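You operate a simulated robot arm through the tools that you are given. There is no shell and no other tool. Be economical: measure what you need, move in short steps, check, and stop when the job is done.

The job below is to be done with a simulated two-armed robot. You get a single attempt, and the scene is never put back.

Task
Set the force dial to 120 N and press the coupler home on the yellow length.
Fine: press valve open, switch on, slide in, both buttons held; switch off after.

It is judged by the outcome, as a careful person would: the job done as asked, and still so three seconds after it is handed in. It fails if anything else is knocked over, pushed out of place, dropped, spilled or broken.

Robot
Two 6-joint arms with two-finger parallel grippers on one trunk, on a base that drives. Base frame: it is fixed to the floor where the robot stands at the start and does not move with it; the origin is under the middle of the robot, x ahead of it, y to its left, z up; the surface under the hand at the start is at about z = 82. Lengths are in cm, angles in degrees, forces in N, time in s.
The left shoulder is at the start at [7, 16.6, 143.2], the right one opposite. With the tool pointing down near the work surface each hand reaches from about 36 to 78 cm from the robot's upright axis, wherever it stands, measured 20 degrees to its own side. Places, roughly: airing dial [70, -300, 90]; airing slider [50, -280, 90]; airing switch [80, -300, 90]; blue press [70, 0, 100]; force dial [50, -20, 90]; green switch [70, -20, 90]; inflow valve [70, -70, 90]; outflow valve [60, -70, 90]; press slide [80, 0, 90]; press valve [50, 30, 90]; purple coupler [80, 50, 100]; purple length (3x3x11 cm) [80, 50, 90]; purple lever [90, -260, 100]; shaker dial [80, -40, 90]; shaker switch [80, -50, 90]; silver turntable [60, -160, 90]. Payload 3.91 kg a hand.
The tool frame of a hand sits at the grasp point between the pads (the TCP): z along the fingers, y along the line on which they close. The tips reach 3 cm beyond it. The gripper opens to 11 cm. The fingers are 2 cm wide and 1 cm thick; the gripper's body (4.8 by 11.2 cm) begins 5.5 cm behind the TCP.
Orientation is told as [roll, pitch, yaw] about the base's x, y, z axes, in that order, counted from this pose: with the fingers straight down and closing along the base's y, the tool's x points along the base's -x, its y along +y and its z along -z.

Tools
- The arms move only by the tool nudge_tool. It takes "left_commands", "right_commands" or both (then of equal length, played together; a hand with none holds still); each is a list of rows, each a list of 7 numbers: the shift along the base's x, y, z in units of 40 mm (1.0 is 40 mm), then the turn, a rotation vector about the base's x, y, z in units of 8 degrees (1.0 is 8 degrees), then the opening, from 0 (shut) to 1 (fully open). In form: [[dx, dy, dz, wx, wy, wz, gripper], ...]. A call has 1 to 20 rows; each row shifts and turns the commanded pose from where the row before left it. A call with a number of a shift or a turn outside -1 to 1 is refused whole. Each row takes 0.2 s and may step no farther than 5 cm and 8.6 degrees from the row before; otherwise, or with a gripper value out of range, the whole call is refused. A pose out of reach is approached as far as the arm can. The call stops where the force on the tool passes 90 N (or 10 N more than at its start, if that is more) or the arm is blocked; 0.2 s more then pass. Each finger travels about 10.8 cm/s and halts on what it meets, pressing with about 33 N; the grip force reading is that of the motor and also rises with nothing between the fingers. The clock runs only during rows and for 0.2 s after the last one: add rows that do not move to give the fingers time. The reply holds the time, the measured pose of the TCP, the force on the tool along the base axes, the opening and the grip force, in the units named above and with some noise, with the torque about the TCP (base axes, N m) and any sound that the robot's microphone picked up, and new pictures: "pictures" is both (left out), scene, wrist or none (wrist: the cameras of the hands that moved).
- Cameras (640 x 400 px; columns grow to the right, rows downward): "scene" is now at [12.22, -1.67, 163.49]; the picture's right is [-0.23, -0.97, 0.00], its down [-0.78, 0.18, -0.59] and it looks along [0.58, -0.13, -0.81] (base axes); focal length 281 px, centre (320, 200). "left" rides on the left gripper at [7.7, -0.7, -11.5] in its tool frame; the picture's right is [0.09, 1.00, 0.00], its down [-0.80, 0.07, -0.59] and it looks along [-0.59, 0.05, 0.80] (tool axes); focal length 270 px, centre (320, 200). "right" rides on the right gripper at [7.7, 0.7, -11.4] in its tool frame; the picture's right is [-0.09, 1.00, 0.00], its down [-0.80, -0.07, -0.59] and it looks along [-0.59, -0.05, 0.80] (tool axes); focal length 270 px, centre (320, 200). There is no depth. A picture from a camera that has moved, and an enlarged one, comes with that camera's place and axes in the base frame and with its lens.
- move_column(by): slides the trunk up (or, below 0, down) by that many cm; the arms and the scene camera ride with it, the base frame stays. It gives what a move gives, with no picture.
- drive_base(legs): drives the robot by 1 to 6 legs, each [ahead, left, turn to the left] in cm, cm and degrees, along the robot's own axes; the way and the turn of a leg run together, so that a leg with both is an arc; at most 150 cm and 180 degrees a leg. The arms and the cameras ride along, it lands a little off, and it stops where it bumps. It gives what a move gives, and a new picture of the scene camera.
- turn_head(pan, tilt): turns the head with the scene camera to pan (to the left, within 86 degrees either way) and tilt (down, from -29 to 69), counted from straight ahead of the robot. It gives what a move gives, and a new picture of the scene camera.
- zoom(camera, box): a new picture of the part [left, top, right, bottom] of that camera's present view, enlarged. No time passes.
- hand_in(): hands the job in; it is judged then, once.

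Work in short steps. Places have to be worked out from the pictures, the camera data and where the tool is seen: move nearer, look again, correct. Check each grasp and each placing, and mend what went wrong. You have 120 turns and 260 pictures in all, those below and enlarged ones among them. Open the grippers and draw the arms clear of the work before you hand the job in, unless the task says otherwise; then end with one line.

The tools are called after "Call:" as a command line: name --argument value ..., lists and objects as JSON in quotes. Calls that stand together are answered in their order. nudge_tool: Moves the arms, as the interface text tells. Its arguments: {"type":"object","properties":{"left_commands":{"type":"array","items":{"type":"array","items":{"type":"number"}}},"right_commands":{"type":"array","items":{"type":"array","items":{"type":"number"}}},"pictures":{"type":"string","enum":["both","scene","wrist","none"]}},"required":[]} The other tools are called the same way: move_column (by) slides the trunk up or down; drive_base (legs) drives the base; turn_head (pan, tilt) turns the head that bears the scene camera; zoom (camera, box) takes an enlarged picture of a part of a camera's view; hand_in () hands the job in.

At the start:

```text
clock: 0.0
left_tool_pos: [64.8, 23.79, 100.06]
left_orientation: [0.0, 0.0, 0.0]
left_force: [-0.5, 0.9, -0.4]
left_moment: [-0.04, 0.0, -0.01]
left_grip_width: 11.0
left_grasp_force: 0.1
right_tool_pos: [56.93, -30.88, 99.97]
right_orientation: [0.0, -0.1, 0.0]
right_force: [0.0, -0.6, 0.5]
right_moment: [-0.01, 0.0, -0.01]
right_grip_width: 10.98
right_grasp_force: 0.0
trunk travel left (down, up): [-92.7, 1.3]
robot x, y, heading: [-0.47, -0.05, 0.2]
head pan, tilt: [-13.0, 53.6]
```

scene: 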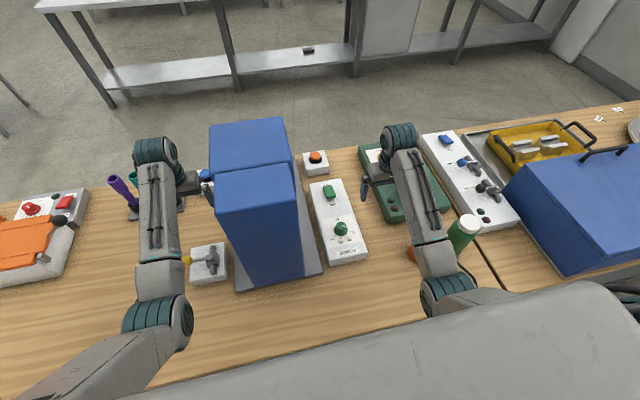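
right: 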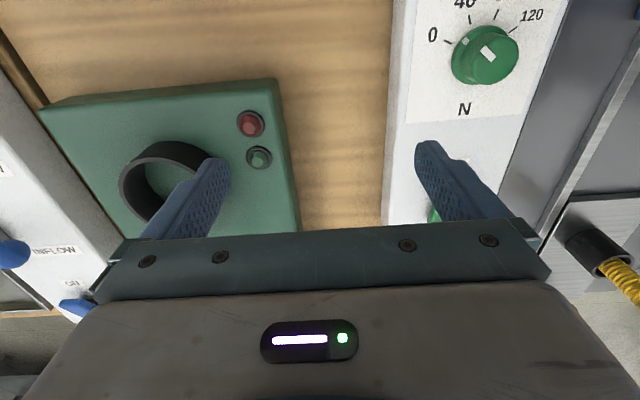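
left: 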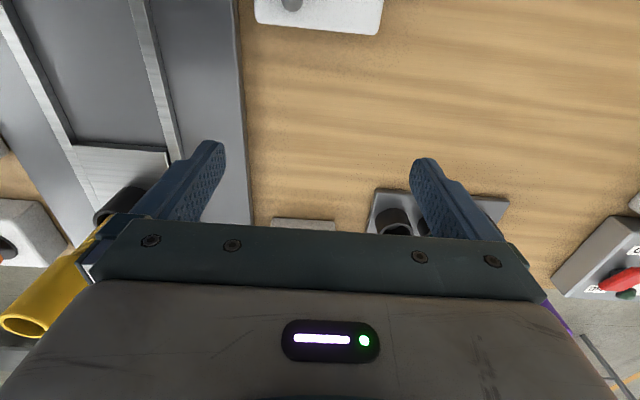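

The press is in the middle with a valve to its left and a dial and switch panel to its right. I zoom in on these parts first.

Call:
zoom --camera "scene" --box '[170, 110, 410, 300]'

Call:
zoom --camera "left" --box '[0, 0, 640, 400]'

Call:
zoom --camera "scene" --box '[0, 130, 250, 290]'

```text
2.11 times, centred on (290, 205) of scene
camera zoom: at [12.22, -1.67, 163.49], right [-0.23, -0.97, 0.0], down [-0.78, 0.18, -0.59], along [0.58, -0.13, -0.81], focal length 591 px, centre (383, 190)
```

zoom: 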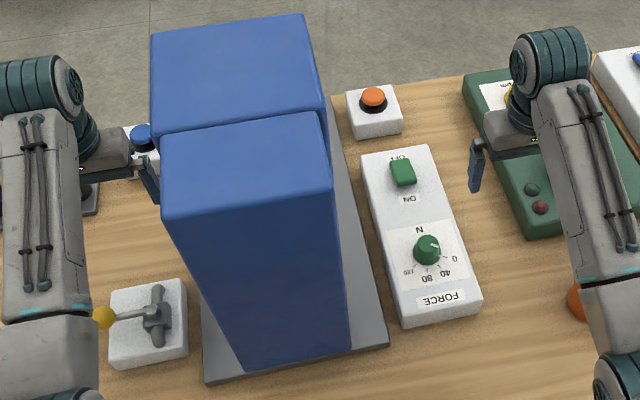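

```text
1.00 times, centred on (320, 200) of left (not enlarged: the box is as wide or as high as the picture)
camera zoom: at [57.06, 23.0, 111.44], right [-0.09, 1.0, 0.0], down [0.8, 0.07, 0.59], along [0.59, 0.05, -0.8], focal length 270 px, centre (320, 200)
```

zoom: 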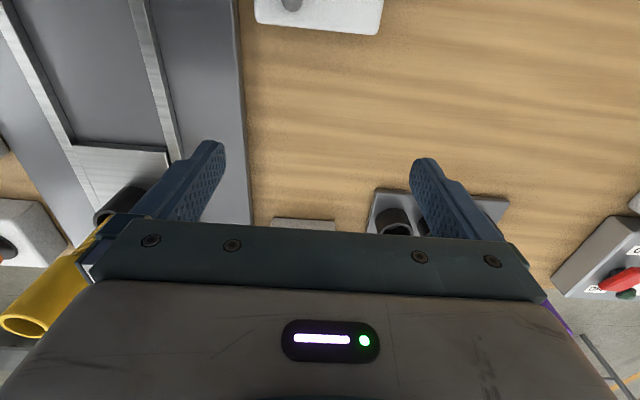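

```text
2.50 times, centred on (125, 210) of scene
camera zoom: at [12.22, -1.67, 163.49], right [-0.23, -0.97, 0.0], down [-0.78, 0.18, -0.59], along [0.58, -0.13, -0.81], focal length 702 px, centre (808, 175)
```

zoom: 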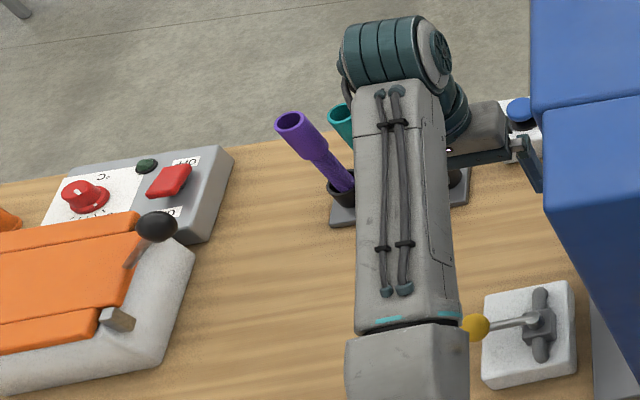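

The left wrist camera seems to see a channel running along x, with a yellow tube at its far end under the press overhang. I swing the left hand out and yaw it to the right to see the slide, tube and coupler.

Call:
nudge_tool --left_commands '[[-0.2, 0.9, 0.3, 0, 0, -1, 1], [-0.2, 0.9, 0.3, 0, 0, -1, 1], [-0.2, 0.9, 0, 0, 0, -1, 1], [0, 0.2, 0, 0, 0, -1, 1], [0, 0, 0, 0, 0, -1, 1], [0, 0, 0, 0, 0, -1, 1], [0, 0, 0, 0, 0, 0, 1]]' --pictures "both"

```text
clock: 1.6
left_tool_pos: [62.29, 35.51, 102.36]
left_orientation: [0.1, 0.0, -48.1]
left_force: [0.2, 0.1, -0.3]
left_moment: [0.03, 0.04, 0.0]
left_grip_width: 11.02
left_grasp_force: 0.0
right_tool_pos: [56.96, -30.94, 100.0]
right_orientation: [-0.1, 0.0, 0.0]
right_force: [0.1, 0.8, 0.1]
right_moment: [0.02, -0.01, 0.0]
right_grip_width: 11.01
right_grasp_force: 0.1
trunk travel left (down, up): [-92.7, 1.3]
robot x, y, heading: [-0.12, -0.05, -0.1]
head pan, tilt: [-13.0, 53.6]
camera scene: at [12.22, -1.66, 163.49], right [-0.23, -0.97, 0.0], down [-0.78, 0.18, -0.59], along [0.58, -0.13, -0.81], focal length 281 px, centre (320, 200)
camera left: at [56.65, 40.6, 113.85], right [0.68, 0.73, 0.0], down [0.59, -0.55, 0.59], along [0.43, -0.41, -0.8], focal length 270 px, centre (320, 200)
```

scene: 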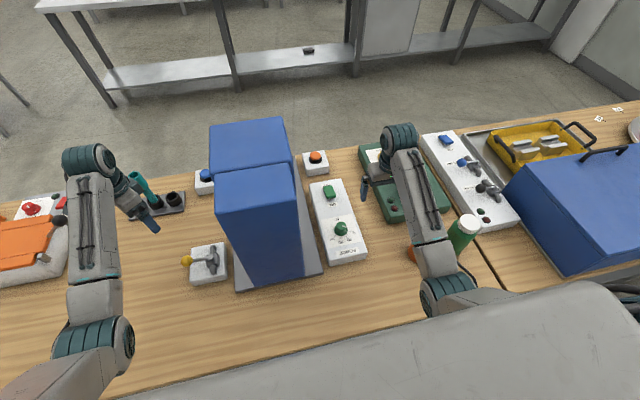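
left: 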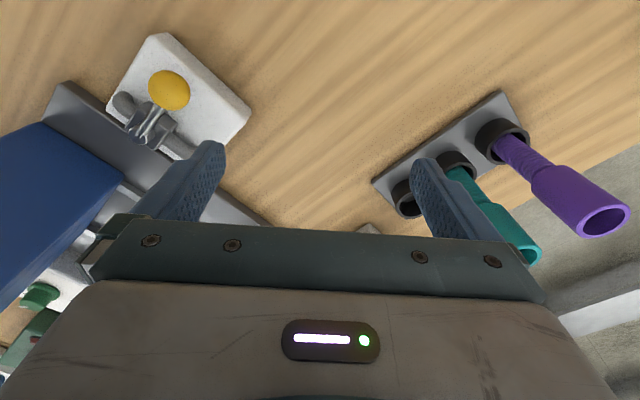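

The rack on the left still holds the purple and teal lengths, and its third cup is empty, so the yellow one should be in the slide. I tilt the left hand so its camera looks under the press overhang.

Call:
nudge_tool --left_commands '[[0, 0.4, 0.1, -0.68, -0.73, 0, 1], [0, 0.4, 0.1, -0.68, -0.73, 0, 1], [0, 0.4, 0, -0.68, -0.73, 0, 1], [0, 0, 0, -0.68, -0.73, 0, 1], [0, 0, 0, -0.68, -0.73, 0, 1], [0, 0, 0, 0, 0, 0, 1]]' --pictures "both"

```text
clock: 3.0
left_tool_pos: [62.35, 40.17, 103.23]
left_orientation: [4.2, -39.8, -49.6]
left_force: [0.8, -0.6, -0.2]
left_moment: [0.0, 0.0, -0.02]
left_grip_width: 10.99
left_grasp_force: 0.1
right_tool_pos: [56.98, -31.09, 99.88]
right_orientation: [-0.1, 0.0, -0.1]
right_force: [-0.2, 0.3, 0.1]
right_moment: [0.0, -0.02, -0.03]
right_grip_width: 11.0
right_grasp_force: 0.1
trunk travel left (down, up): [-92.7, 1.3]
robot x, y, heading: [0.11, -0.14, 0.2]
head pan, tilt: [-13.0, 53.6]
camera scene: at [12.27, -1.71, 163.49], right [-0.23, -0.97, 0.0], down [-0.79, 0.18, -0.59], along [0.58, -0.13, -0.81], focal length 281 px, centre (320, 200)
camera left: at [52.6, 49.12, 106.95], right [0.68, 0.73, 0.0], down [0.17, -0.16, 0.97], along [0.71, -0.66, -0.23], focal length 270 px, centre (320, 200)
```

scene: 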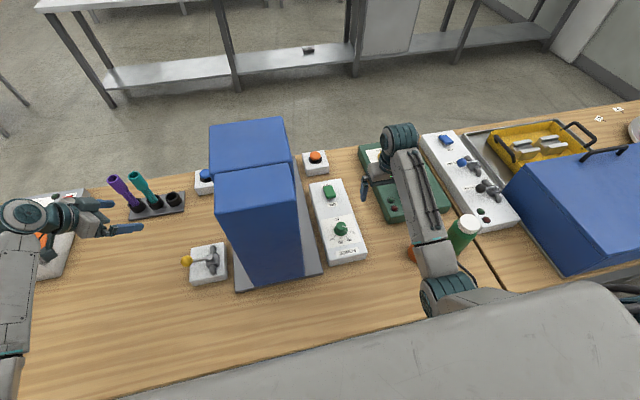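
left: 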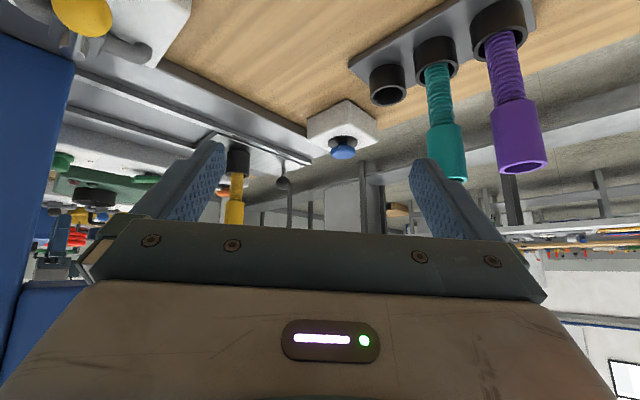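

The yellow length stands in a cup at the far end of the slide, near a dark knob that may be the slide handle. I zoom in on it, with the image upside down.

Call:
zoom --camera "left" --box '[180, 80, 400, 230]'

Call:
zoom --camera "left" --box '[0, 0, 240, 150]'

```text
2.67 times, centred on (290, 155) of left
camera zoom: at [52.6, 49.12, 106.95], right [0.68, 0.73, 0.0], down [0.17, -0.16, 0.97], along [0.71, -0.66, -0.23], focal length 721 px, centre (400, 320)
```

zoom: 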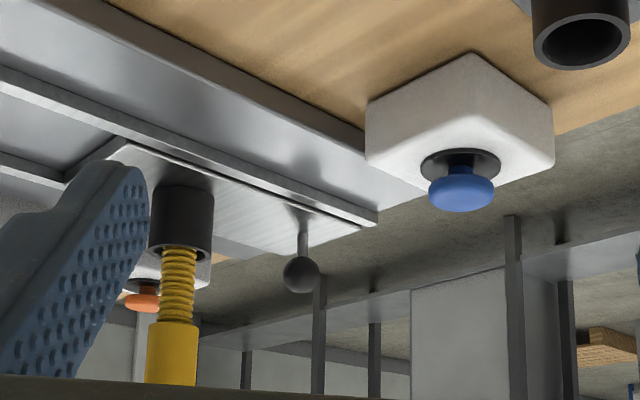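

```text
2.67 times, centred on (120, 75) of left
camera zoom: at [52.6, 49.12, 106.95], right [0.68, 0.73, 0.0], down [0.17, -0.16, 0.97], along [0.71, -0.66, -0.23], focal length 721 px, centre (853, 533)
```

zoom: 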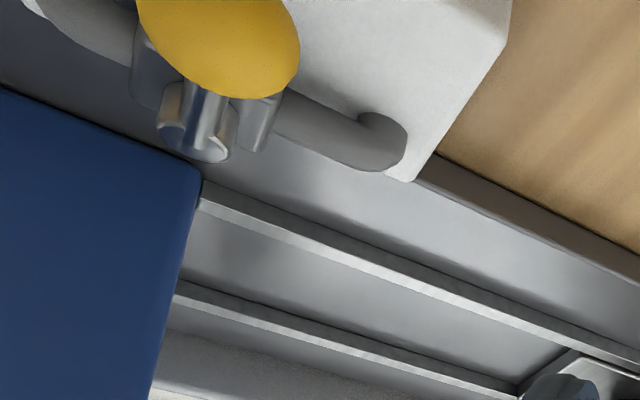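

The yellow coupler sits loosely on its length in the cup, and the slide has a ball handle at about (91, 2, 88). Next I look closely at the valve, the dial panel and the two buttons.

Call:
zoom --camera "scene" --box '[170, 230, 250, 290]'

Call:
zoom --camera "scene" --box '[290, 140, 390, 270]'

Call:
zoom --camera "right" --box '[380, 0, 640, 170]'

```text
6.67 times, centred on (210, 260) of scene
camera zoom: at [12.27, -1.71, 163.49], right [-0.23, -0.97, 0.0], down [-0.79, 0.18, -0.59], along [0.58, -0.13, -0.81], focal length 1873 px, centre (1053, -200)
```

zoom: 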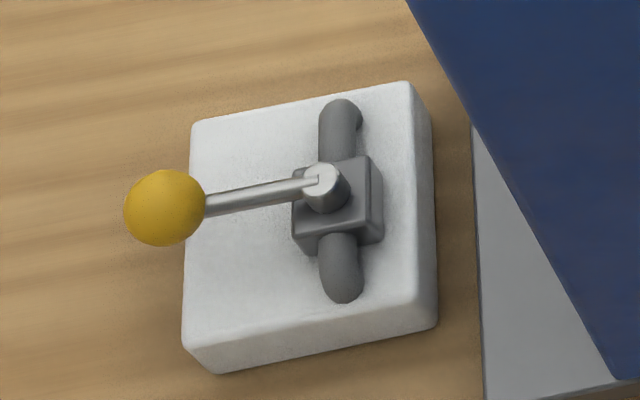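

```text
3.08 times, centred on (340, 205) of scene
camera zoom: at [12.27, -1.71, 163.49], right [-0.23, -0.97, 0.0], down [-0.79, 0.18, -0.59], along [0.58, -0.13, -0.81], focal length 864 px, centre (258, 185)
```

zoom: 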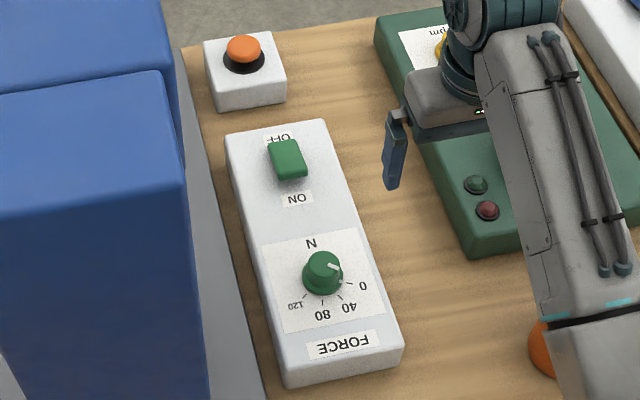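

```text
2.35 times, centred on (510, 85) of right
camera zoom: at [49.3, -30.25, 111.31], right [0.09, 1.0, 0.0], down [0.8, -0.07, 0.59], along [0.59, -0.05, -0.8], focal length 636 px, centre (-127, 471)
```

zoom: 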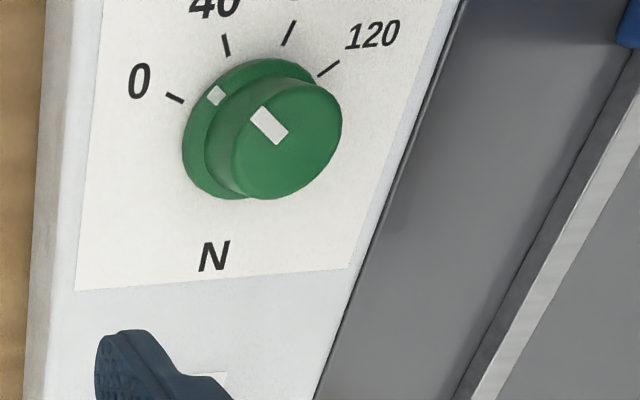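

The dial reads about 17 N, with 0 to 120 spread about 120° around its near side, centre about (54, -17.5). The valve lever points left, across its pipe, so it is closed. I tilt the head down to see whether there is room to drive forward, because the slide handle is far away.

Call:
turn_head --pan 0 --tilt 69

```text
clock: 3.8
left_tool_pos: [62.45, 40.2, 103.17]
left_orientation: [4.2, -39.7, -49.5]
left_force: [-0.2, -0.1, 0.1]
left_moment: [-0.01, 0.0, 0.01]
left_grip_width: 11.02
left_grasp_force: 0.1
right_tool_pos: [56.89, -30.9, 100.01]
right_orientation: [0.0, 0.0, 0.0]
right_force: [0.5, 1.1, -0.4]
right_moment: [0.0, 0.01, -0.04]
right_grip_width: 11.01
right_grasp_force: 0.0
trunk travel left (down, up): [-92.7, 1.3]
robot x, y, heading: [0.02, 0.09, 0.2]
head pan, tilt: [0.0, 68.8]
camera scene: at [10.67, -0.03, 161.78], right [0.0, -1.0, 0.0], down [-0.93, 0.0, -0.36], along [0.36, 0.0, -0.93], focal length 281 px, centre (320, 200)
```

scene: 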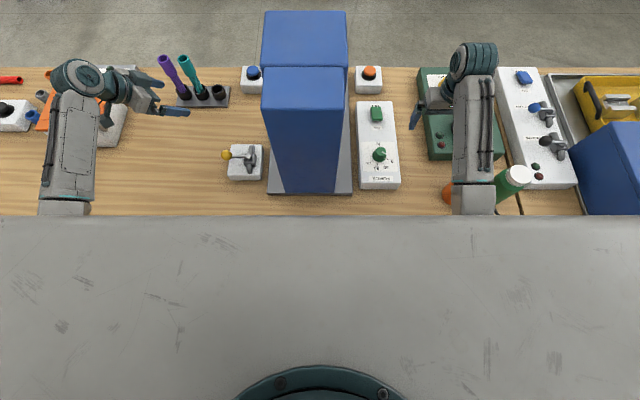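

The robot's own body hides the near table edge, so I pan the head to the side to see that edge and the gap to the robot.

Call:
turn_head --pan 75 --tilt 50

```text
clock: 5.2
left_tool_pos: [62.29, 40.2, 103.16]
left_orientation: [4.3, -39.7, -49.5]
left_force: [-0.5, 0.3, -0.4]
left_moment: [0.01, -0.01, -0.02]
left_grip_width: 10.99
left_grasp_force: 0.1
right_tool_pos: [56.98, -30.99, 99.97]
right_orientation: [-0.1, 0.0, 0.0]
right_force: [0.1, 0.1, -0.3]
right_moment: [-0.02, 0.01, -0.02]
right_grip_width: 10.99
right_grasp_force: 0.1
trunk travel left (down, up): [-92.7, 1.3]
robot x, y, heading: [0.2, -0.03, -0.0]
head pan, tilt: [75.0, 50.0]
camera scene: at [7.06, 7.43, 163.97], right [0.97, -0.26, 0.0], down [-0.2, -0.74, -0.64], along [0.17, 0.62, -0.77], focal length 281 px, centre (320, 200)
```

scene: 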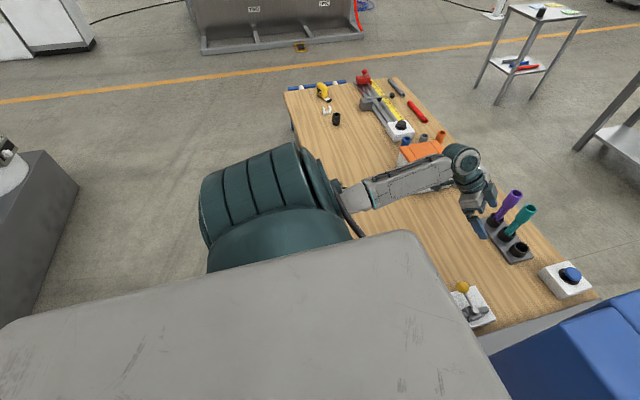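

The near table edge is at about x = 26, so I do the valve and dial from here first. I straighten the left hand and bring it above the valve knob at about (52, 27), closing along x. The lever is across the pipe, so it needs about a 90° turn.

Call:
nudge_tool --left_commands '[[-0.4, 0.2, 0.4, 0.68, 0.73, 0, 1], [-0.4, 0, 0.3, 0.68, 0.73, 0, 1], [-0.4, 0, 0.3, 0.68, 0.73, 0, 1], [-0.4, 0, 0, 0.68, 0.73, 0, 1], [-0.4, 0, 0, 0.68, 0.73, 0, 1], [-0.4, -0.3, 0, 0, 0, -1, 1], [0, -0.6, 0, 0, 0, -1, 1], [0, -0.8, 0, 0, 0, -1, 1], [0, -0.8, 0, 0, 0, -1, 1], [0, -0.8, 0, 0, 0, -1, 1], [0, 0, 0, 0, 0, 0, 1]]' --pictures "wrist"

Call:
turn_head --pan 15 --tilt 62

```text
clock: 7.7
left_tool_pos: [53.53, 31.52, 99.86]
left_orientation: [0.2, 0.0, -88.1]
left_force: [0.7, 0.5, -0.3]
left_moment: [-0.02, -0.02, -0.02]
left_grip_width: 10.99
left_grasp_force: 0.0
left hand out of reach, approached as far as the arm can: row 5, 6, 7, 8, 9, 10
right_tool_pos: [56.9, -30.91, 100.01]
right_orientation: [-0.1, 0.0, 0.1]
right_force: [0.2, 0.2, -0.2]
right_moment: [0.01, -0.02, -0.01]
right_grip_width: 11.01
right_grasp_force: 0.1
trunk travel left (down, up): [-92.7, 1.3]
robot x, y, heading: [-0.18, 0.2, -0.2]
head pan, tilt: [75.0, 50.0]
camera left: at [52.51, 39.13, 111.28], right [0.99, 0.12, 0.0], down [0.1, -0.8, 0.6], along [0.08, -0.59, -0.8], focal length 270 px, centre (320, 200)
```

left: 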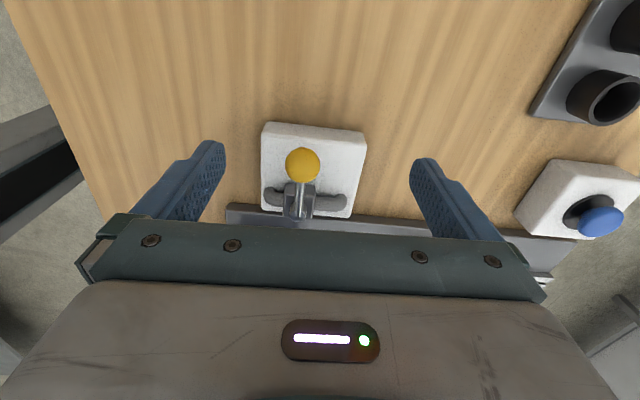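

```text
clock: 8.9
left_tool_pos: [53.47, 31.46, 99.84]
left_orientation: [0.3, -0.1, -88.0]
left_force: [-0.6, -0.3, -0.4]
left_moment: [0.01, -0.02, -0.01]
left_grip_width: 11.02
left_grasp_force: 0.2
right_tool_pos: [56.92, -30.97, 99.98]
right_orientation: [0.1, 0.0, -0.1]
right_force: [0.0, 0.5, 0.1]
right_moment: [0.0, -0.01, 0.01]
right_grip_width: 10.99
right_grasp_force: 0.1
trunk travel left (down, up): [-92.7, 1.3]
robot x, y, heading: [0.25, -0.45, 0.1]
head pan, tilt: [15.0, 62.0]
camera scene: at [11.27, 1.69, 162.49], right [0.26, -0.97, 0.0], down [-0.85, -0.23, -0.47], along [0.45, 0.12, -0.88], focal length 281 px, centre (320, 200)
```

scene: 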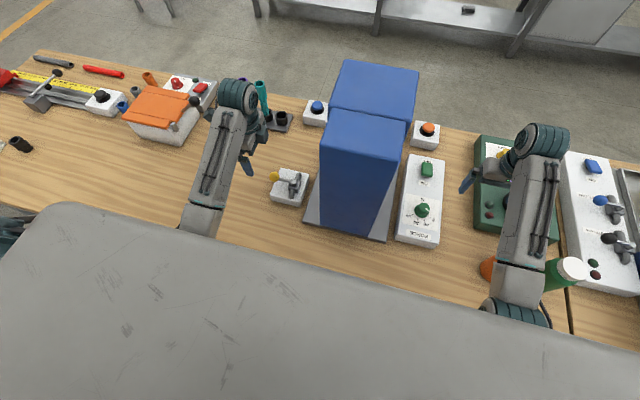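

The knob is at about (52.5, 27.2, 90) and the pivot at (52.6, 21.6). High and close in the arm ran out of reach, so I move toward the knob at a lower height.

Call:
nudge_tool --left_commands '[[0, -0.5, 0, 0, 0, 0, 1], [-0.2, -0.5, -0.5, 0, 0, 0, 1], [0, 0, -0.5, 0, 0, 0, 1], [0, 0, 0, 0, 0, 0, 1]]' --pictures "wrist"

```text
clock: 9.9
left_tool_pos: [52.9, 27.55, 95.39]
left_orientation: [-0.1, 0.1, -88.0]
left_force: [-0.6, -0.5, 0.5]
left_moment: [0.01, 0.03, 0.01]
left_grip_width: 10.98
left_grasp_force: 0.1
left hand out of reach, approached as far as the arm can: row 1
right_tool_pos: [57.04, -30.93, 99.93]
right_orientation: [0.0, 0.0, 0.0]
right_force: [0.2, 0.1, -0.2]
right_moment: [0.02, 0.0, -0.01]
right_grip_width: 11.01
right_grasp_force: 0.1
trunk travel left (down, up): [-92.7, 1.3]
robot x, y, heading: [-0.08, 0.43, -0.2]
head pan, tilt: [15.0, 62.0]
camera left: at [51.92, 35.12, 106.88], right [0.99, 0.12, 0.0], down [0.1, -0.8, 0.59], along [0.07, -0.59, -0.8], focal length 270 px, centre (320, 200)
```

left: 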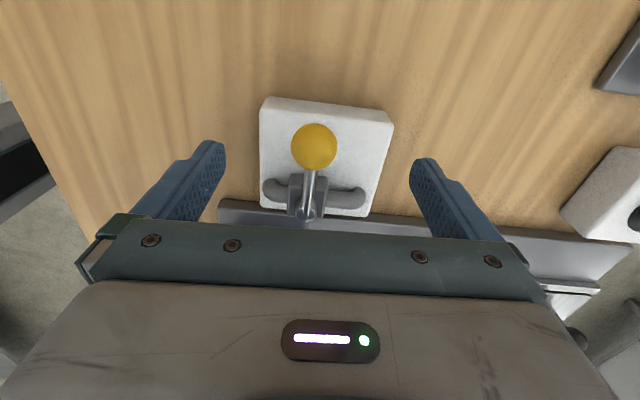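

The fingers are centred over the knob, so I lower onto it and close.

Call:
nudge_tool --left_commands '[[-0.1, -0.08, -0.6, 0, 0, 0, 1], [0, 0, -0.45, 0, 0, 0, 0.6], [0, 0, 0, 0, 0, 0, 0.1], [0, 0, 0, 0, 0, 0, 0.1], [0, 0, 0, 0, 0, 0, 0.1]]' --pictures "wrist"

```text
clock: 11.2
left_tool_pos: [52.57, 27.25, 91.19]
left_orientation: [0.0, 0.0, -87.9]
left_force: [2.4, 0.8, -0.4]
left_moment: [0.04, -0.08, -0.01]
left_grip_width: 3.1
left_grasp_force: 45.1
right_tool_pos: [57.14, -30.98, 99.95]
right_orientation: [0.0, -0.2, 0.0]
right_force: [-0.5, 0.3, -0.7]
right_moment: [-0.03, 0.01, 0.01]
right_grip_width: 10.99
right_grasp_force: 0.0
trunk travel left (down, up): [-92.7, 1.3]
robot x, y, heading: [-0.05, -0.07, 0.0]
head pan, tilt: [15.0, 62.0]
camera left: at [51.54, 34.79, 102.72], right [0.99, 0.12, 0.0], down [0.1, -0.8, 0.59], along [0.07, -0.59, -0.8], focal length 270 px, centre (320, 200)
```

left: 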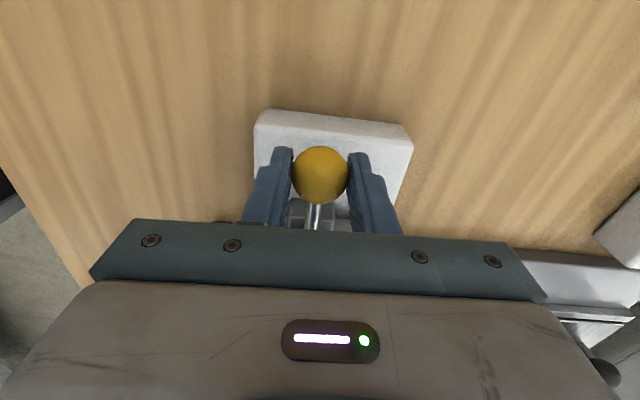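

The knob is held at 3.1 cm wide. I test a counter-clockwise turn (knob toward -x), following the arc for 16° and watching the force.

Call:
nudge_tool --left_commands '[[-0.195, -0.014, 0, 0, 0, 1, 0.1], [-0.19, -0.04, 0, 0, 0, 1, 0.1], [0, 0, 0, 0, 0, 0, 0.1]]' --pictures "wrist"

```text
clock: 11.9
left_tool_pos: [52.48, 26.87, 91.24]
left_orientation: [0.6, -0.2, -72.0]
left_force: [63.4, -3.3, 4.0]
left_moment: [-0.03, -0.71, -0.41]
left_grip_width: 3.11
left_grasp_force: 46.0
right_tool_pos: [57.87, -31.14, 99.44]
right_orientation: [0.0, 0.6, -0.1]
right_force: [0.5, -0.5, 0.5]
right_moment: [0.02, 0.01, -0.01]
right_grip_width: 10.99
right_grasp_force: 0.1
trunk travel left (down, up): [-92.7, 1.3]
robot x, y, heading: [0.29, 0.0, -0.2]
head pan, tilt: [15.0, 62.0]
camera left: at [49.27, 33.89, 102.69], right [0.92, 0.39, 0.01], down [0.31, -0.74, 0.6], along [0.24, -0.55, -0.8], focal length 270 px, centre (320, 200)
```

left: 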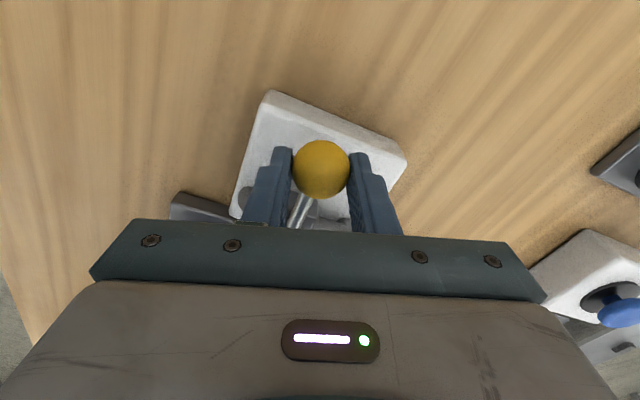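

Blocked at 63 N: the lever has a stop that way, so it opens toward +x. I release it, lift, close the fingers and come down on the -x side of the knob to push it around.

Call:
nudge_tool --left_commands '[[0.19, 0.04, 0, 0, 0, -1, 0.1], [0.195, 0.014, 0, 0, 0, -1, 0.1], [0, 0, 0, 0, 0, 0, 0.7], [0, 0, 0, 0, 0, 0, 0.7], [0, 0, 0.8, 0, 0, 0, 0.7], [0, 0, 0.2, 0, 0, 0, 0.3], [-0.4, 0, 0.2, 0, 0, 0, 0], [-0.5, 0, 0, 0, 0, 0, 0], [0, 0, 0, 0, 0, 0, 0], [0, 0, 0, 0, 0, 0, 0]]' --pictures "wrist"

```text
clock: 14.2
left_tool_pos: [48.95, 27.32, 96.15]
left_orientation: [0.0, 0.0, -87.9]
left_force: [0.8, 0.9, 0.7]
left_moment: [0.02, -0.03, 0.0]
left_grip_width: 0.0
left_grasp_force: 33.2
right_tool_pos: [57.0, -30.95, 99.94]
right_orientation: [0.0, 0.0, -0.1]
right_force: [0.7, 1.0, -0.1]
right_moment: [0.04, -0.03, -0.02]
right_grip_width: 11.0
right_grasp_force: 0.0
trunk travel left (down, up): [-92.7, 1.3]
robot x, y, heading: [-0.19, 0.21, -0.0]
head pan, tilt: [15.0, 62.0]
camera left: at [47.93, 34.89, 107.57], right [0.99, 0.12, 0.0], down [0.1, -0.8, 0.59], along [0.07, -0.59, -0.8], focal length 270 px, centre (320, 200)
```

left: 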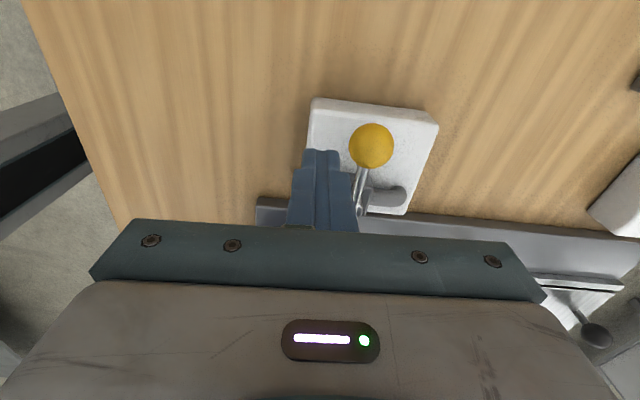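

The closed fingers are beside the knob on the -x side. I lower them and sweep the arc clockwise.

Call:
nudge_tool --left_commands '[[0, 0, -0.7, 0, 0, 0, 0], [0, 0, -0.54, 0, 0, 0, 0], [0.5, 0.06, 0, 0, 0, 0, 0], [0.5, 0.06, 0, 0, 0, 0, 0], [0.4, -0.12, 0, 0, 0, 0, 0], [0.4, -0.16, 0, 0, 0, 0, 0], [0, 0, 0, 0, 0, 0, 0]]' --pictures "both"

```text
clock: 15.8
left_tool_pos: [56.06, 26.63, 91.01]
left_orientation: [0.0, 0.0, -88.1]
left_force: [-0.2, 0.1, -0.2]
left_moment: [0.01, 0.0, 0.05]
left_grip_width: 0.0
left_grasp_force: 33.3
right_tool_pos: [57.04, -30.96, 99.89]
right_orientation: [0.0, 0.0, 0.0]
right_force: [0.0, 0.7, 0.0]
right_moment: [0.03, 0.03, -0.02]
right_grip_width: 10.99
right_grasp_force: 0.0
trunk travel left (down, up): [-92.7, 1.3]
robot x, y, heading: [0.13, 0.21, -0.3]
head pan, tilt: [15.0, 62.0]
camera scene: at [11.26, 1.66, 162.48], right [0.26, -0.97, 0.0], down [-0.85, -0.23, -0.47], along [0.45, 0.12, -0.88], focal length 281 px, centre (320, 200)
camera left: at [55.02, 34.18, 102.59], right [0.99, 0.12, 0.0], down [0.1, -0.8, 0.59], along [0.07, -0.59, -0.8], focal length 270 px, centre (320, 200)
```

scene: 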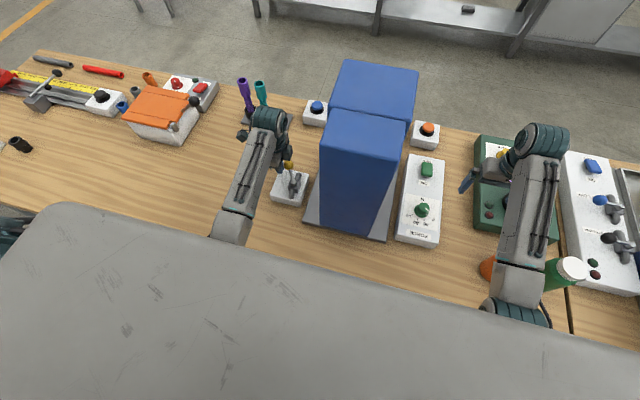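
left: 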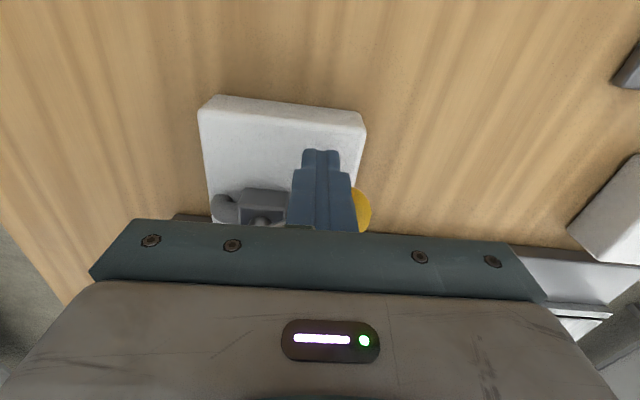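

The lever is turning and the block stays put. I push it the rest of the way in -y.

Call:
nudge_tool --left_commands '[[0.27, -0.3, 0, 0, 0, 0, 0], [0.2, -0.33, 0, 0, 0, 0, 0], [0, -0.12, 0, 0, 0, 0, 0], [0, 0, 0, 0, 0, 0, 0]]' --pictures "wrist"

```text
clock: 16.8
left_tool_pos: [57.94, 23.57, 91.18]
left_orientation: [0.0, 0.0, -88.0]
left_force: [0.3, -0.2, 0.1]
left_moment: [0.01, -0.01, 0.01]
left_grip_width: 0.0
left_grasp_force: 33.0
right_tool_pos: [56.98, -30.9, 99.94]
right_orientation: [0.1, 0.0, -0.1]
right_force: [-0.4, -0.1, -0.6]
right_moment: [0.0, 0.03, -0.03]
right_grip_width: 11.0
right_grasp_force: 0.0
trunk travel left (down, up): [-92.7, 1.3]
robot x, y, heading: [-0.16, -0.22, 0.2]
head pan, tilt: [15.0, 62.0]
camera left: at [57.02, 31.15, 102.68], right [0.99, 0.12, 0.0], down [0.1, -0.8, 0.59], along [0.07, -0.59, -0.8], focal length 270 px, centre (320, 200)
```

left: 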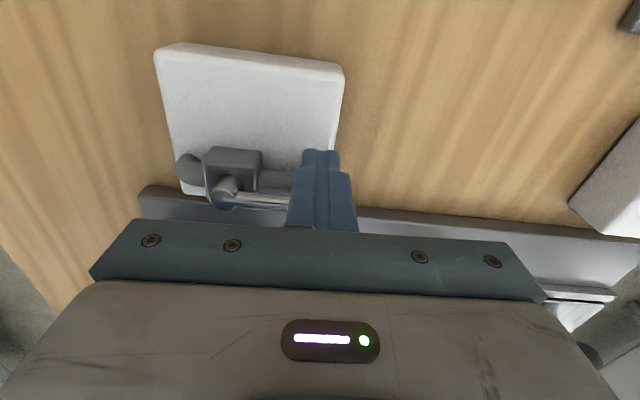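

The lever looks aligned with the pipe but there is no stop force yet. I push a little further to find the stop.

Call:
nudge_tool --left_commands '[[0, -0.1, 0, 0, 0, 0, 0], [0, -0.1, 0, 0, 0, 0, 0], [0, 0, 0, 0, 0, 0, 0]]' --pictures "none"

```text
clock: 17.6
left_tool_pos: [57.94, 23.42, 91.18]
left_orientation: [0.1, 0.0, -87.9]
left_force: [4.1, 27.8, 6.5]
left_moment: [0.29, -0.16, 0.14]
left_grip_width: 0.01
left_grasp_force: 33.1
right_tool_pos: [56.95, -30.53, 100.08]
right_orientation: [-0.2, 0.1, 0.0]
right_force: [0.3, -0.5, -0.2]
right_moment: [0.02, 0.03, 0.02]
right_grip_width: 11.01
right_grasp_force: 0.0
trunk travel left (down, up): [-92.7, 1.3]
robot x, y, heading: [0.06, 0.36, 0.1]
head pan, tilt: [15.0, 62.0]
```

The stop is reached at 28 N, so the valve is fully open. I back the left hand off and lift it, and bring the right hand toward the dial at about (54, -17.5), yawed to be ready to turn it clockwise.

Call:
nudge_tool --left_commands '[[0, 0.4, 0, 0, 0, 0, 0], [0, 0.5, 0.5, 0, 0, 0, 0], [0, 0.9, 0.8, 0, 0, 1, 0], [0, 0.9, 0.6, 0, 0, 1, 0.3], [0, 0, 0, 0, 0, 1, 0.5], [0, 0, 0, 0, 0, 1, 0.5], [0, 0, 0, 0, 0, 0, 0.5]]' --right_commands '[[-0.1, 0.5, 0, 0, 0, 1, 1], [-0.1, 0.6, 0, 0, 0, 1, 1], [-0.1, 0.6, 0, 0, 0, 1, 1], [-0.1, 0.6, 0, 0, 0, 1, 1], [-0.1, 0.6, 0, 0, 0, 1, 1], [-0.2, 0.4, 0, 0, 0, 1, 1], [0, 0, 0, 0, 0, 0, 1]]' --pictures "both"

```text
clock: 19.1
left_tool_pos: [58.05, 33.62, 98.77]
left_orientation: [0.0, 0.0, -55.9]
left_force: [-0.8, -0.5, 0.1]
left_moment: [0.0, 0.01, 0.01]
left_grip_width: 5.5
left_grasp_force: 0.1
right_tool_pos: [54.35, -17.6, 99.75]
right_orientation: [-0.1, 0.0, 48.0]
right_force: [0.1, 0.3, -0.1]
right_moment: [0.03, 0.02, -0.01]
right_grip_width: 11.0
right_grasp_force: 0.0
right hand out of reach, approached as far as the arm can: row 3
trunk travel left (down, up): [-92.7, 1.3]
robot x, y, heading: [0.06, -0.02, 0.1]
head pan, tilt: [15.0, 62.0]
camera scene: at [11.28, 1.65, 162.49], right [0.26, -0.97, 0.0], down [-0.85, -0.23, -0.47], along [0.45, 0.12, -0.88], focal length 281 px, centre (320, 200)
camera right: at [48.61, -22.9, 111.04], right [-0.68, 0.73, 0.0], down [0.59, 0.55, 0.59], along [0.43, 0.41, -0.8], focal length 270 px, centre (320, 200)
camera left: at [53.12, 39.55, 110.21], right [0.78, 0.63, 0.0], down [0.51, -0.62, 0.59], along [0.38, -0.46, -0.8], focal length 270 px, centre (320, 200)
```

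scene: 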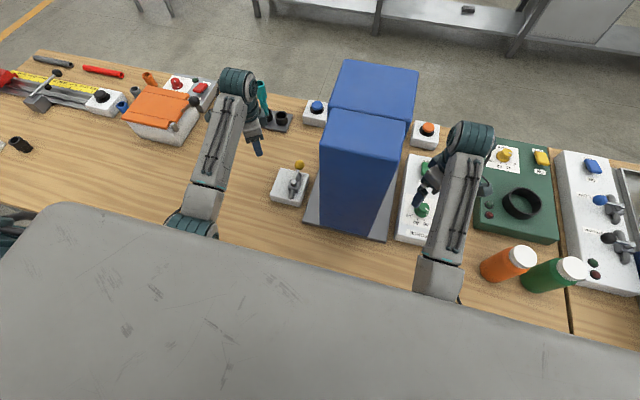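
right: 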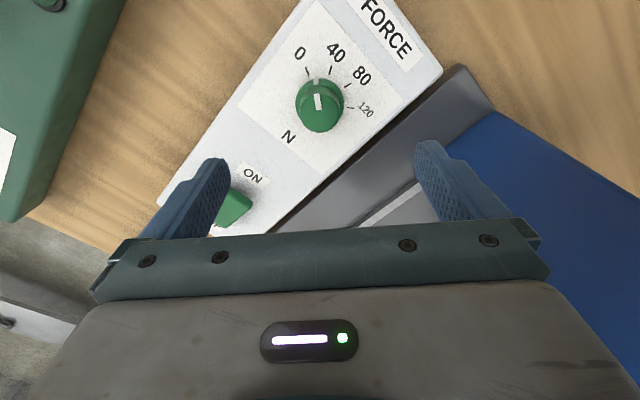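
left: 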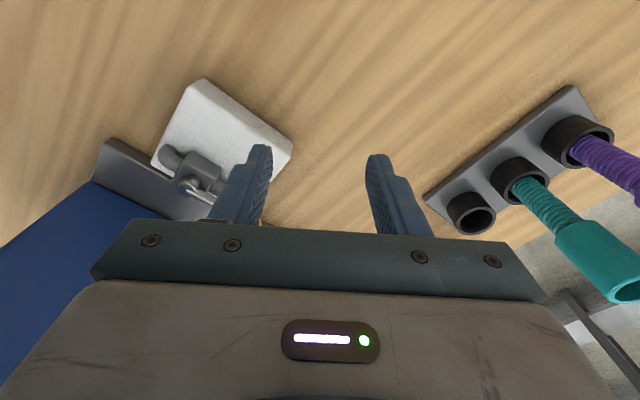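

The valve lever is clearly in line with the pipe. I zoom in on the dial from this hand to fix its centre and height.

Call:
zoom --camera "right" --box '[270, 30, 390, 150]'

```text
3.33 times, centred on (330, 90) of right
camera zoom: at [48.61, -22.9, 111.04], right [-0.68, 0.73, 0.0], down [0.59, 0.55, 0.59], along [0.43, 0.41, -0.8], focal length 901 px, centre (287, 567)
```

zoom: 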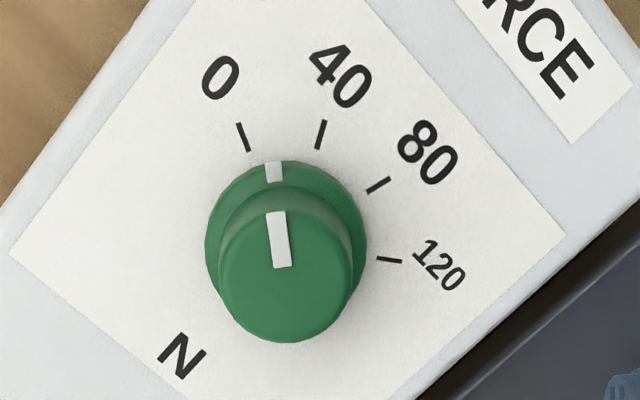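

The dial centre comes to about (53.6, -18.05), cap top at z ≈ 90.4, pointer at about 15 N, and it needs about 112° clockwise. I yaw to about 60°, lower, and grip the cap.

Call:
nudge_tool --right_commands '[[-0.19, -0.11, -0.3, 0, 0, 1, 0.8], [0, 0, -0.7, 0, 0, 0.5, 0.6], [0, 0, -0.7, 0, 0, 0, 0.6], [0, 0, -0.39, 0, 0, 0, 0.6], [0, 0, 0, 0, 0, 0, 0.6], [0, 0, 0, 0, 0, 0, 0.2], [0, 0, 0, 0, 0, 0, 0.2], [0, 0, 0, 0, 0, 0, 0.2]]' --pictures "wrist"

```text
clock: 20.9
left_tool_pos: [58.22, 33.44, 98.7]
left_orientation: [0.0, 0.0, -56.0]
left_force: [-0.4, 0.0, 0.6]
left_moment: [0.01, -0.03, -0.02]
left_grip_width: 5.5
left_grasp_force: 0.0
right_tool_pos: [53.77, -18.39, 91.38]
right_orientation: [-0.1, 0.1, 59.9]
right_force: [11.3, -7.6, 4.9]
right_moment: [-0.74, -0.44, -0.04]
right_grip_width: 3.26
right_grasp_force: 45.4
trunk travel left (down, up): [-92.7, 1.3]
robot x, y, heading: [-0.01, 0.01, -0.3]
head pan, tilt: [15.0, 62.0]
camera right: at [49.32, -24.56, 102.74], right [-0.82, 0.57, 0.0], down [0.46, 0.66, 0.59], along [0.34, 0.49, -0.8], focal length 270 px, centre (320, 200)
```

right: 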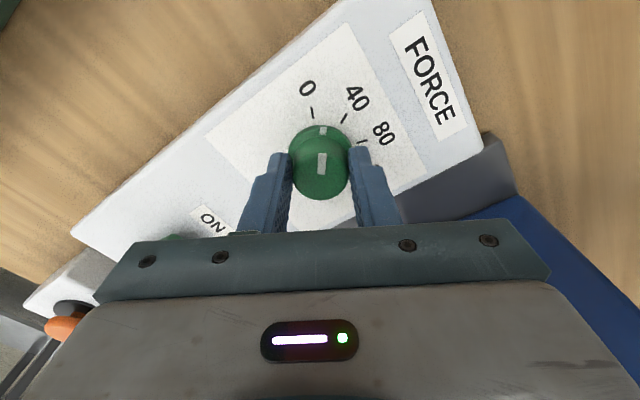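

The cap is gripped. I turn clockwise 48° with a small centring shift and check.

Call:
nudge_tool --right_commands '[[0.03, -0.05, 0, 0, 0, -1, 0.2], [0, 0, 0, 0, 0, -1, 0.2], [0, 0, 0, 0, 0, -1, 0.2], [0, 0, 0, 0, 0, -1, 0.2], [0, 0, 0, 0, 0, -1, 0.2], [0, 0, 0, 0, 0, -1, 0.2], [0, 0, 0, 0, 0, 0, 0.2]]' --pictures "wrist"

```text
clock: 22.6
left_tool_pos: [57.89, 33.72, 98.61]
left_orientation: [-0.1, -0.1, -56.0]
left_force: [-0.4, -0.3, -0.1]
left_moment: [0.0, 0.0, 0.01]
left_grip_width: 5.5
left_grasp_force: 0.1
right_tool_pos: [53.73, -17.93, 91.49]
right_orientation: [0.0, 0.0, 11.9]
right_force: [3.8, 12.8, 4.1]
right_moment: [0.99, -0.87, 0.05]
right_grip_width: 3.31
right_grasp_force: 45.0
trunk travel left (down, up): [-92.7, 1.3]
robot x, y, heading: [-0.04, 0.05, -0.1]
head pan, tilt: [15.0, 62.0]
camera right: at [45.96, -18.95, 102.75], right [-0.12, 0.99, 0.0], down [0.8, 0.1, 0.59], along [0.59, 0.07, -0.8], focal length 270 px, centre (320, 200)
```

right: 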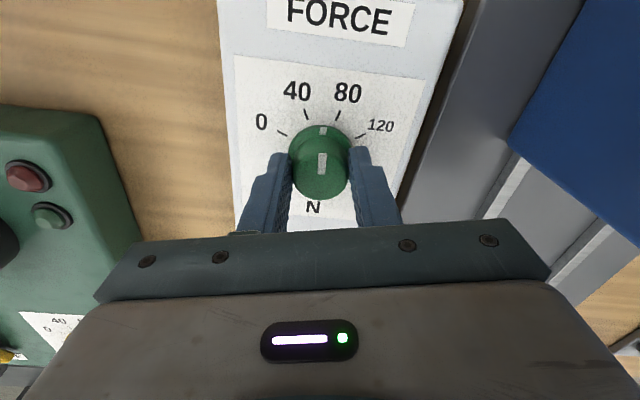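

The dial turned with the hand to about 60 N. I turn another 56°.

Call:
nudge_tool --right_commands '[[0, 0.03, 0, 0, 0, -1, 0.2], [0, 0, 0, 0, 0, -1, 0.2], [0, 0, 0, 0, 0, -1, 0.2], [0, 0, 0, 0, 0, -1, 0.2], [0, 0, 0, 0, 0, -1, 0.2], [0, 0, 0, 0, 0, -1, 0.2], [0, 0, 0, 0, 0, -1, 0.2], [0, 0, 0, 0, 0, 0, 0.2]]' --pictures "none"

Call:
zoom --camera "right" --box '[200, 30, 440, 230]'

```text
clock: 24.4
left_tool_pos: [58.09, 33.96, 98.57]
left_orientation: [-0.1, -0.2, -55.9]
left_force: [0.6, -0.4, 0.2]
left_moment: [-0.01, 0.02, -0.03]
left_grip_width: 5.46
left_grasp_force: 0.0
right_tool_pos: [53.66, -17.77, 91.21]
right_orientation: [-0.2, -0.1, -44.0]
right_force: [2.1, 27.3, -3.5]
right_moment: [1.14, 0.08, 0.09]
right_grip_width: 3.26
right_grasp_force: 45.3
trunk travel left (down, up): [-92.7, 1.3]
robot x, y, heading: [-0.01, 0.23, 0.1]
head pan, tilt: [15.0, 62.0]
```

```text
2.00 times, centred on (320, 130) of right
camera zoom: at [48.67, -11.86, 102.75], right [0.76, 0.66, 0.0], down [0.53, -0.61, 0.59], along [0.39, -0.45, -0.8], focal length 541 px, centre (320, 340)
```

zoom: 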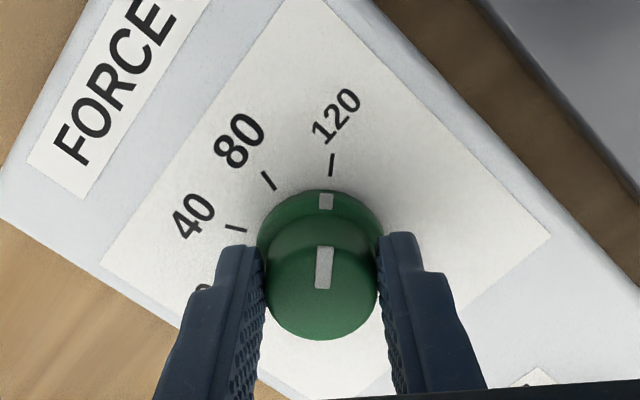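

The pointer is now very close to the 120 mark. I ease the side load, release, lift and look again before fine-tuning.

Call:
nudge_tool --right_commands '[[0, 0.07, 0, 0, 0, 0, 0.2], [0, 0, 0, 0, 0, 0, 0.6], [0, 0, 0, 0, 0, 0, 0.6], [0, 0, 0.8, 0, 0, 0, 0.6], [0.3, -0.3, 0.7, 0, 0, 0, 0.8], [0.3, -0.4, 0, 0, 0, 0, 0.8], [0, 0, 0, 0, 0, 0, 0.8]]' --pictures "none"

Call:
zoom --camera "right" --box '[220, 0, 420, 160]'

```text
clock: 25.9
left_tool_pos: [57.9, 33.74, 98.7]
left_orientation: [0.0, 0.0, -56.0]
left_force: [-0.1, 0.0, -0.4]
left_moment: [-0.01, -0.03, -0.03]
left_grip_width: 5.5
left_grasp_force: 0.1
right_tool_pos: [55.86, -20.68, 97.39]
right_orientation: [-0.1, 0.0, -43.9]
right_force: [-0.2, -0.3, -0.1]
right_moment: [0.0, -0.01, 0.02]
right_grip_width: 8.8
right_grasp_force: 0.1
trunk travel left (down, up): [-92.7, 1.3]
robot x, y, heading: [0.15, -0.39, -0.2]
head pan, tilt: [15.0, 62.0]
```

```text
2.50 times, centred on (320, 80) of right
camera zoom: at [50.78, -14.78, 108.68], right [0.76, 0.66, 0.0], down [0.53, -0.61, 0.59], along [0.39, -0.45, -0.8], focal length 676 px, centre (320, 500)
```

zoom: 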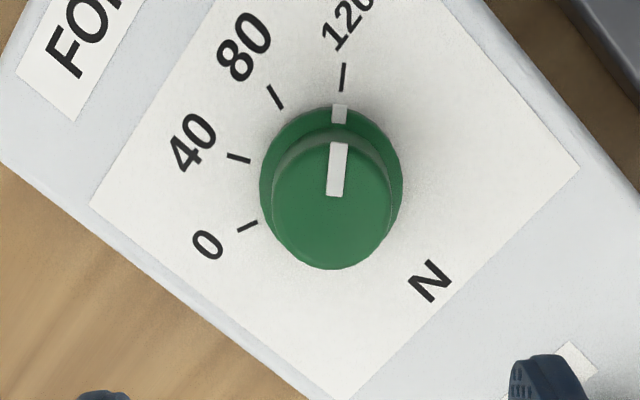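

Measured from the ticks, the pointer lies at the 120 mark to within about 2°, so the dial is set. Next I bring the right hand to yaw 0 behind the green rocker switch at about (68.5, -17.5) and look at it.

Call:
nudge_tool --right_commands '[[0.1, 0.2, 0.3, 0, 0, 1, 0.8], [0.1, 0.2, 0.2, 0, 0, 1, 0.5], [0.1, 0.2, 0, 0, 0, 1, 0.2], [0, 0, 0, 0, 0, 1, 0], [0, 0, 0, 0, 0, 1, 0], [0, 0, 0, 0, 0, 0.5, 0], [0, 0, 0, 0, 0, 0, 0]]' --pictures "wrist"

Call:
zoom --camera "right" --box '[220, 80, 420, 240]'

Call:
zoom --camera "scene" --box '[390, 110, 470, 190]'

```text
clock: 27.6
left_tool_pos: [58.12, 33.67, 98.71]
left_orientation: [0.0, 0.0, -56.0]
left_force: [0.2, 1.0, -0.4]
left_moment: [0.01, -0.02, -0.01]
left_grip_width: 5.53
left_grasp_force: 0.1
right_tool_pos: [57.26, -18.33, 99.26]
right_orientation: [0.1, 0.0, 0.1]
right_force: [-0.5, 0.3, 0.0]
right_moment: [-0.02, 0.02, -0.05]
right_grip_width: 0.0
right_grasp_force: 33.4
trunk travel left (down, up): [-92.7, 1.3]
robot x, y, heading: [-0.09, -0.19, -0.2]
head pan, tilt: [15.0, 62.0]
camera right: at [49.52, -17.65, 110.63], right [0.09, 1.0, 0.0], down [0.8, -0.07, 0.59], along [0.59, -0.05, -0.8], focal length 270 px, centre (320, 200)
```

right: 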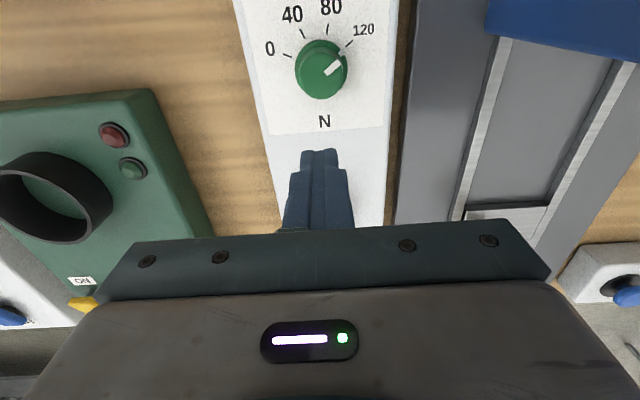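

```text
2.50 times, centred on (320, 160) of right
camera zoom: at [49.52, -17.65, 110.63], right [0.09, 1.0, 0.0], down [0.8, -0.07, 0.59], along [0.59, -0.05, -0.8], focal length 676 px, centre (320, 300)
```

zoom: 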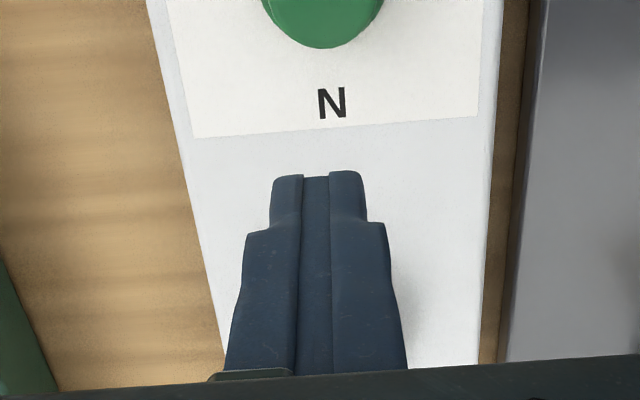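

```text
5.00 times, centred on (430, 150) of scene
camera zoom: at [11.28, 1.65, 162.49], right [0.26, -0.97, 0.0], down [-0.85, -0.23, -0.47], along [0.45, 0.12, -0.88], focal length 1405 px, centre (-230, 450)
```

zoom: 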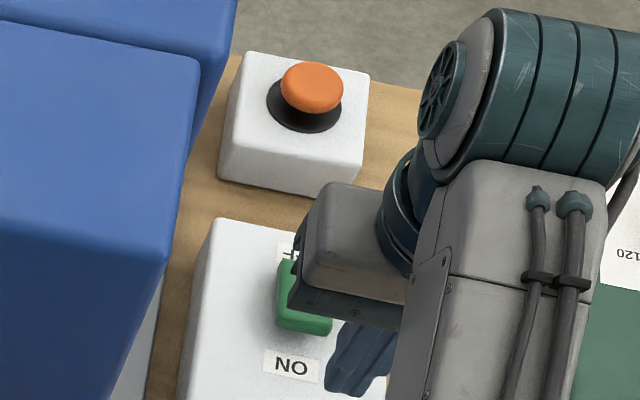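

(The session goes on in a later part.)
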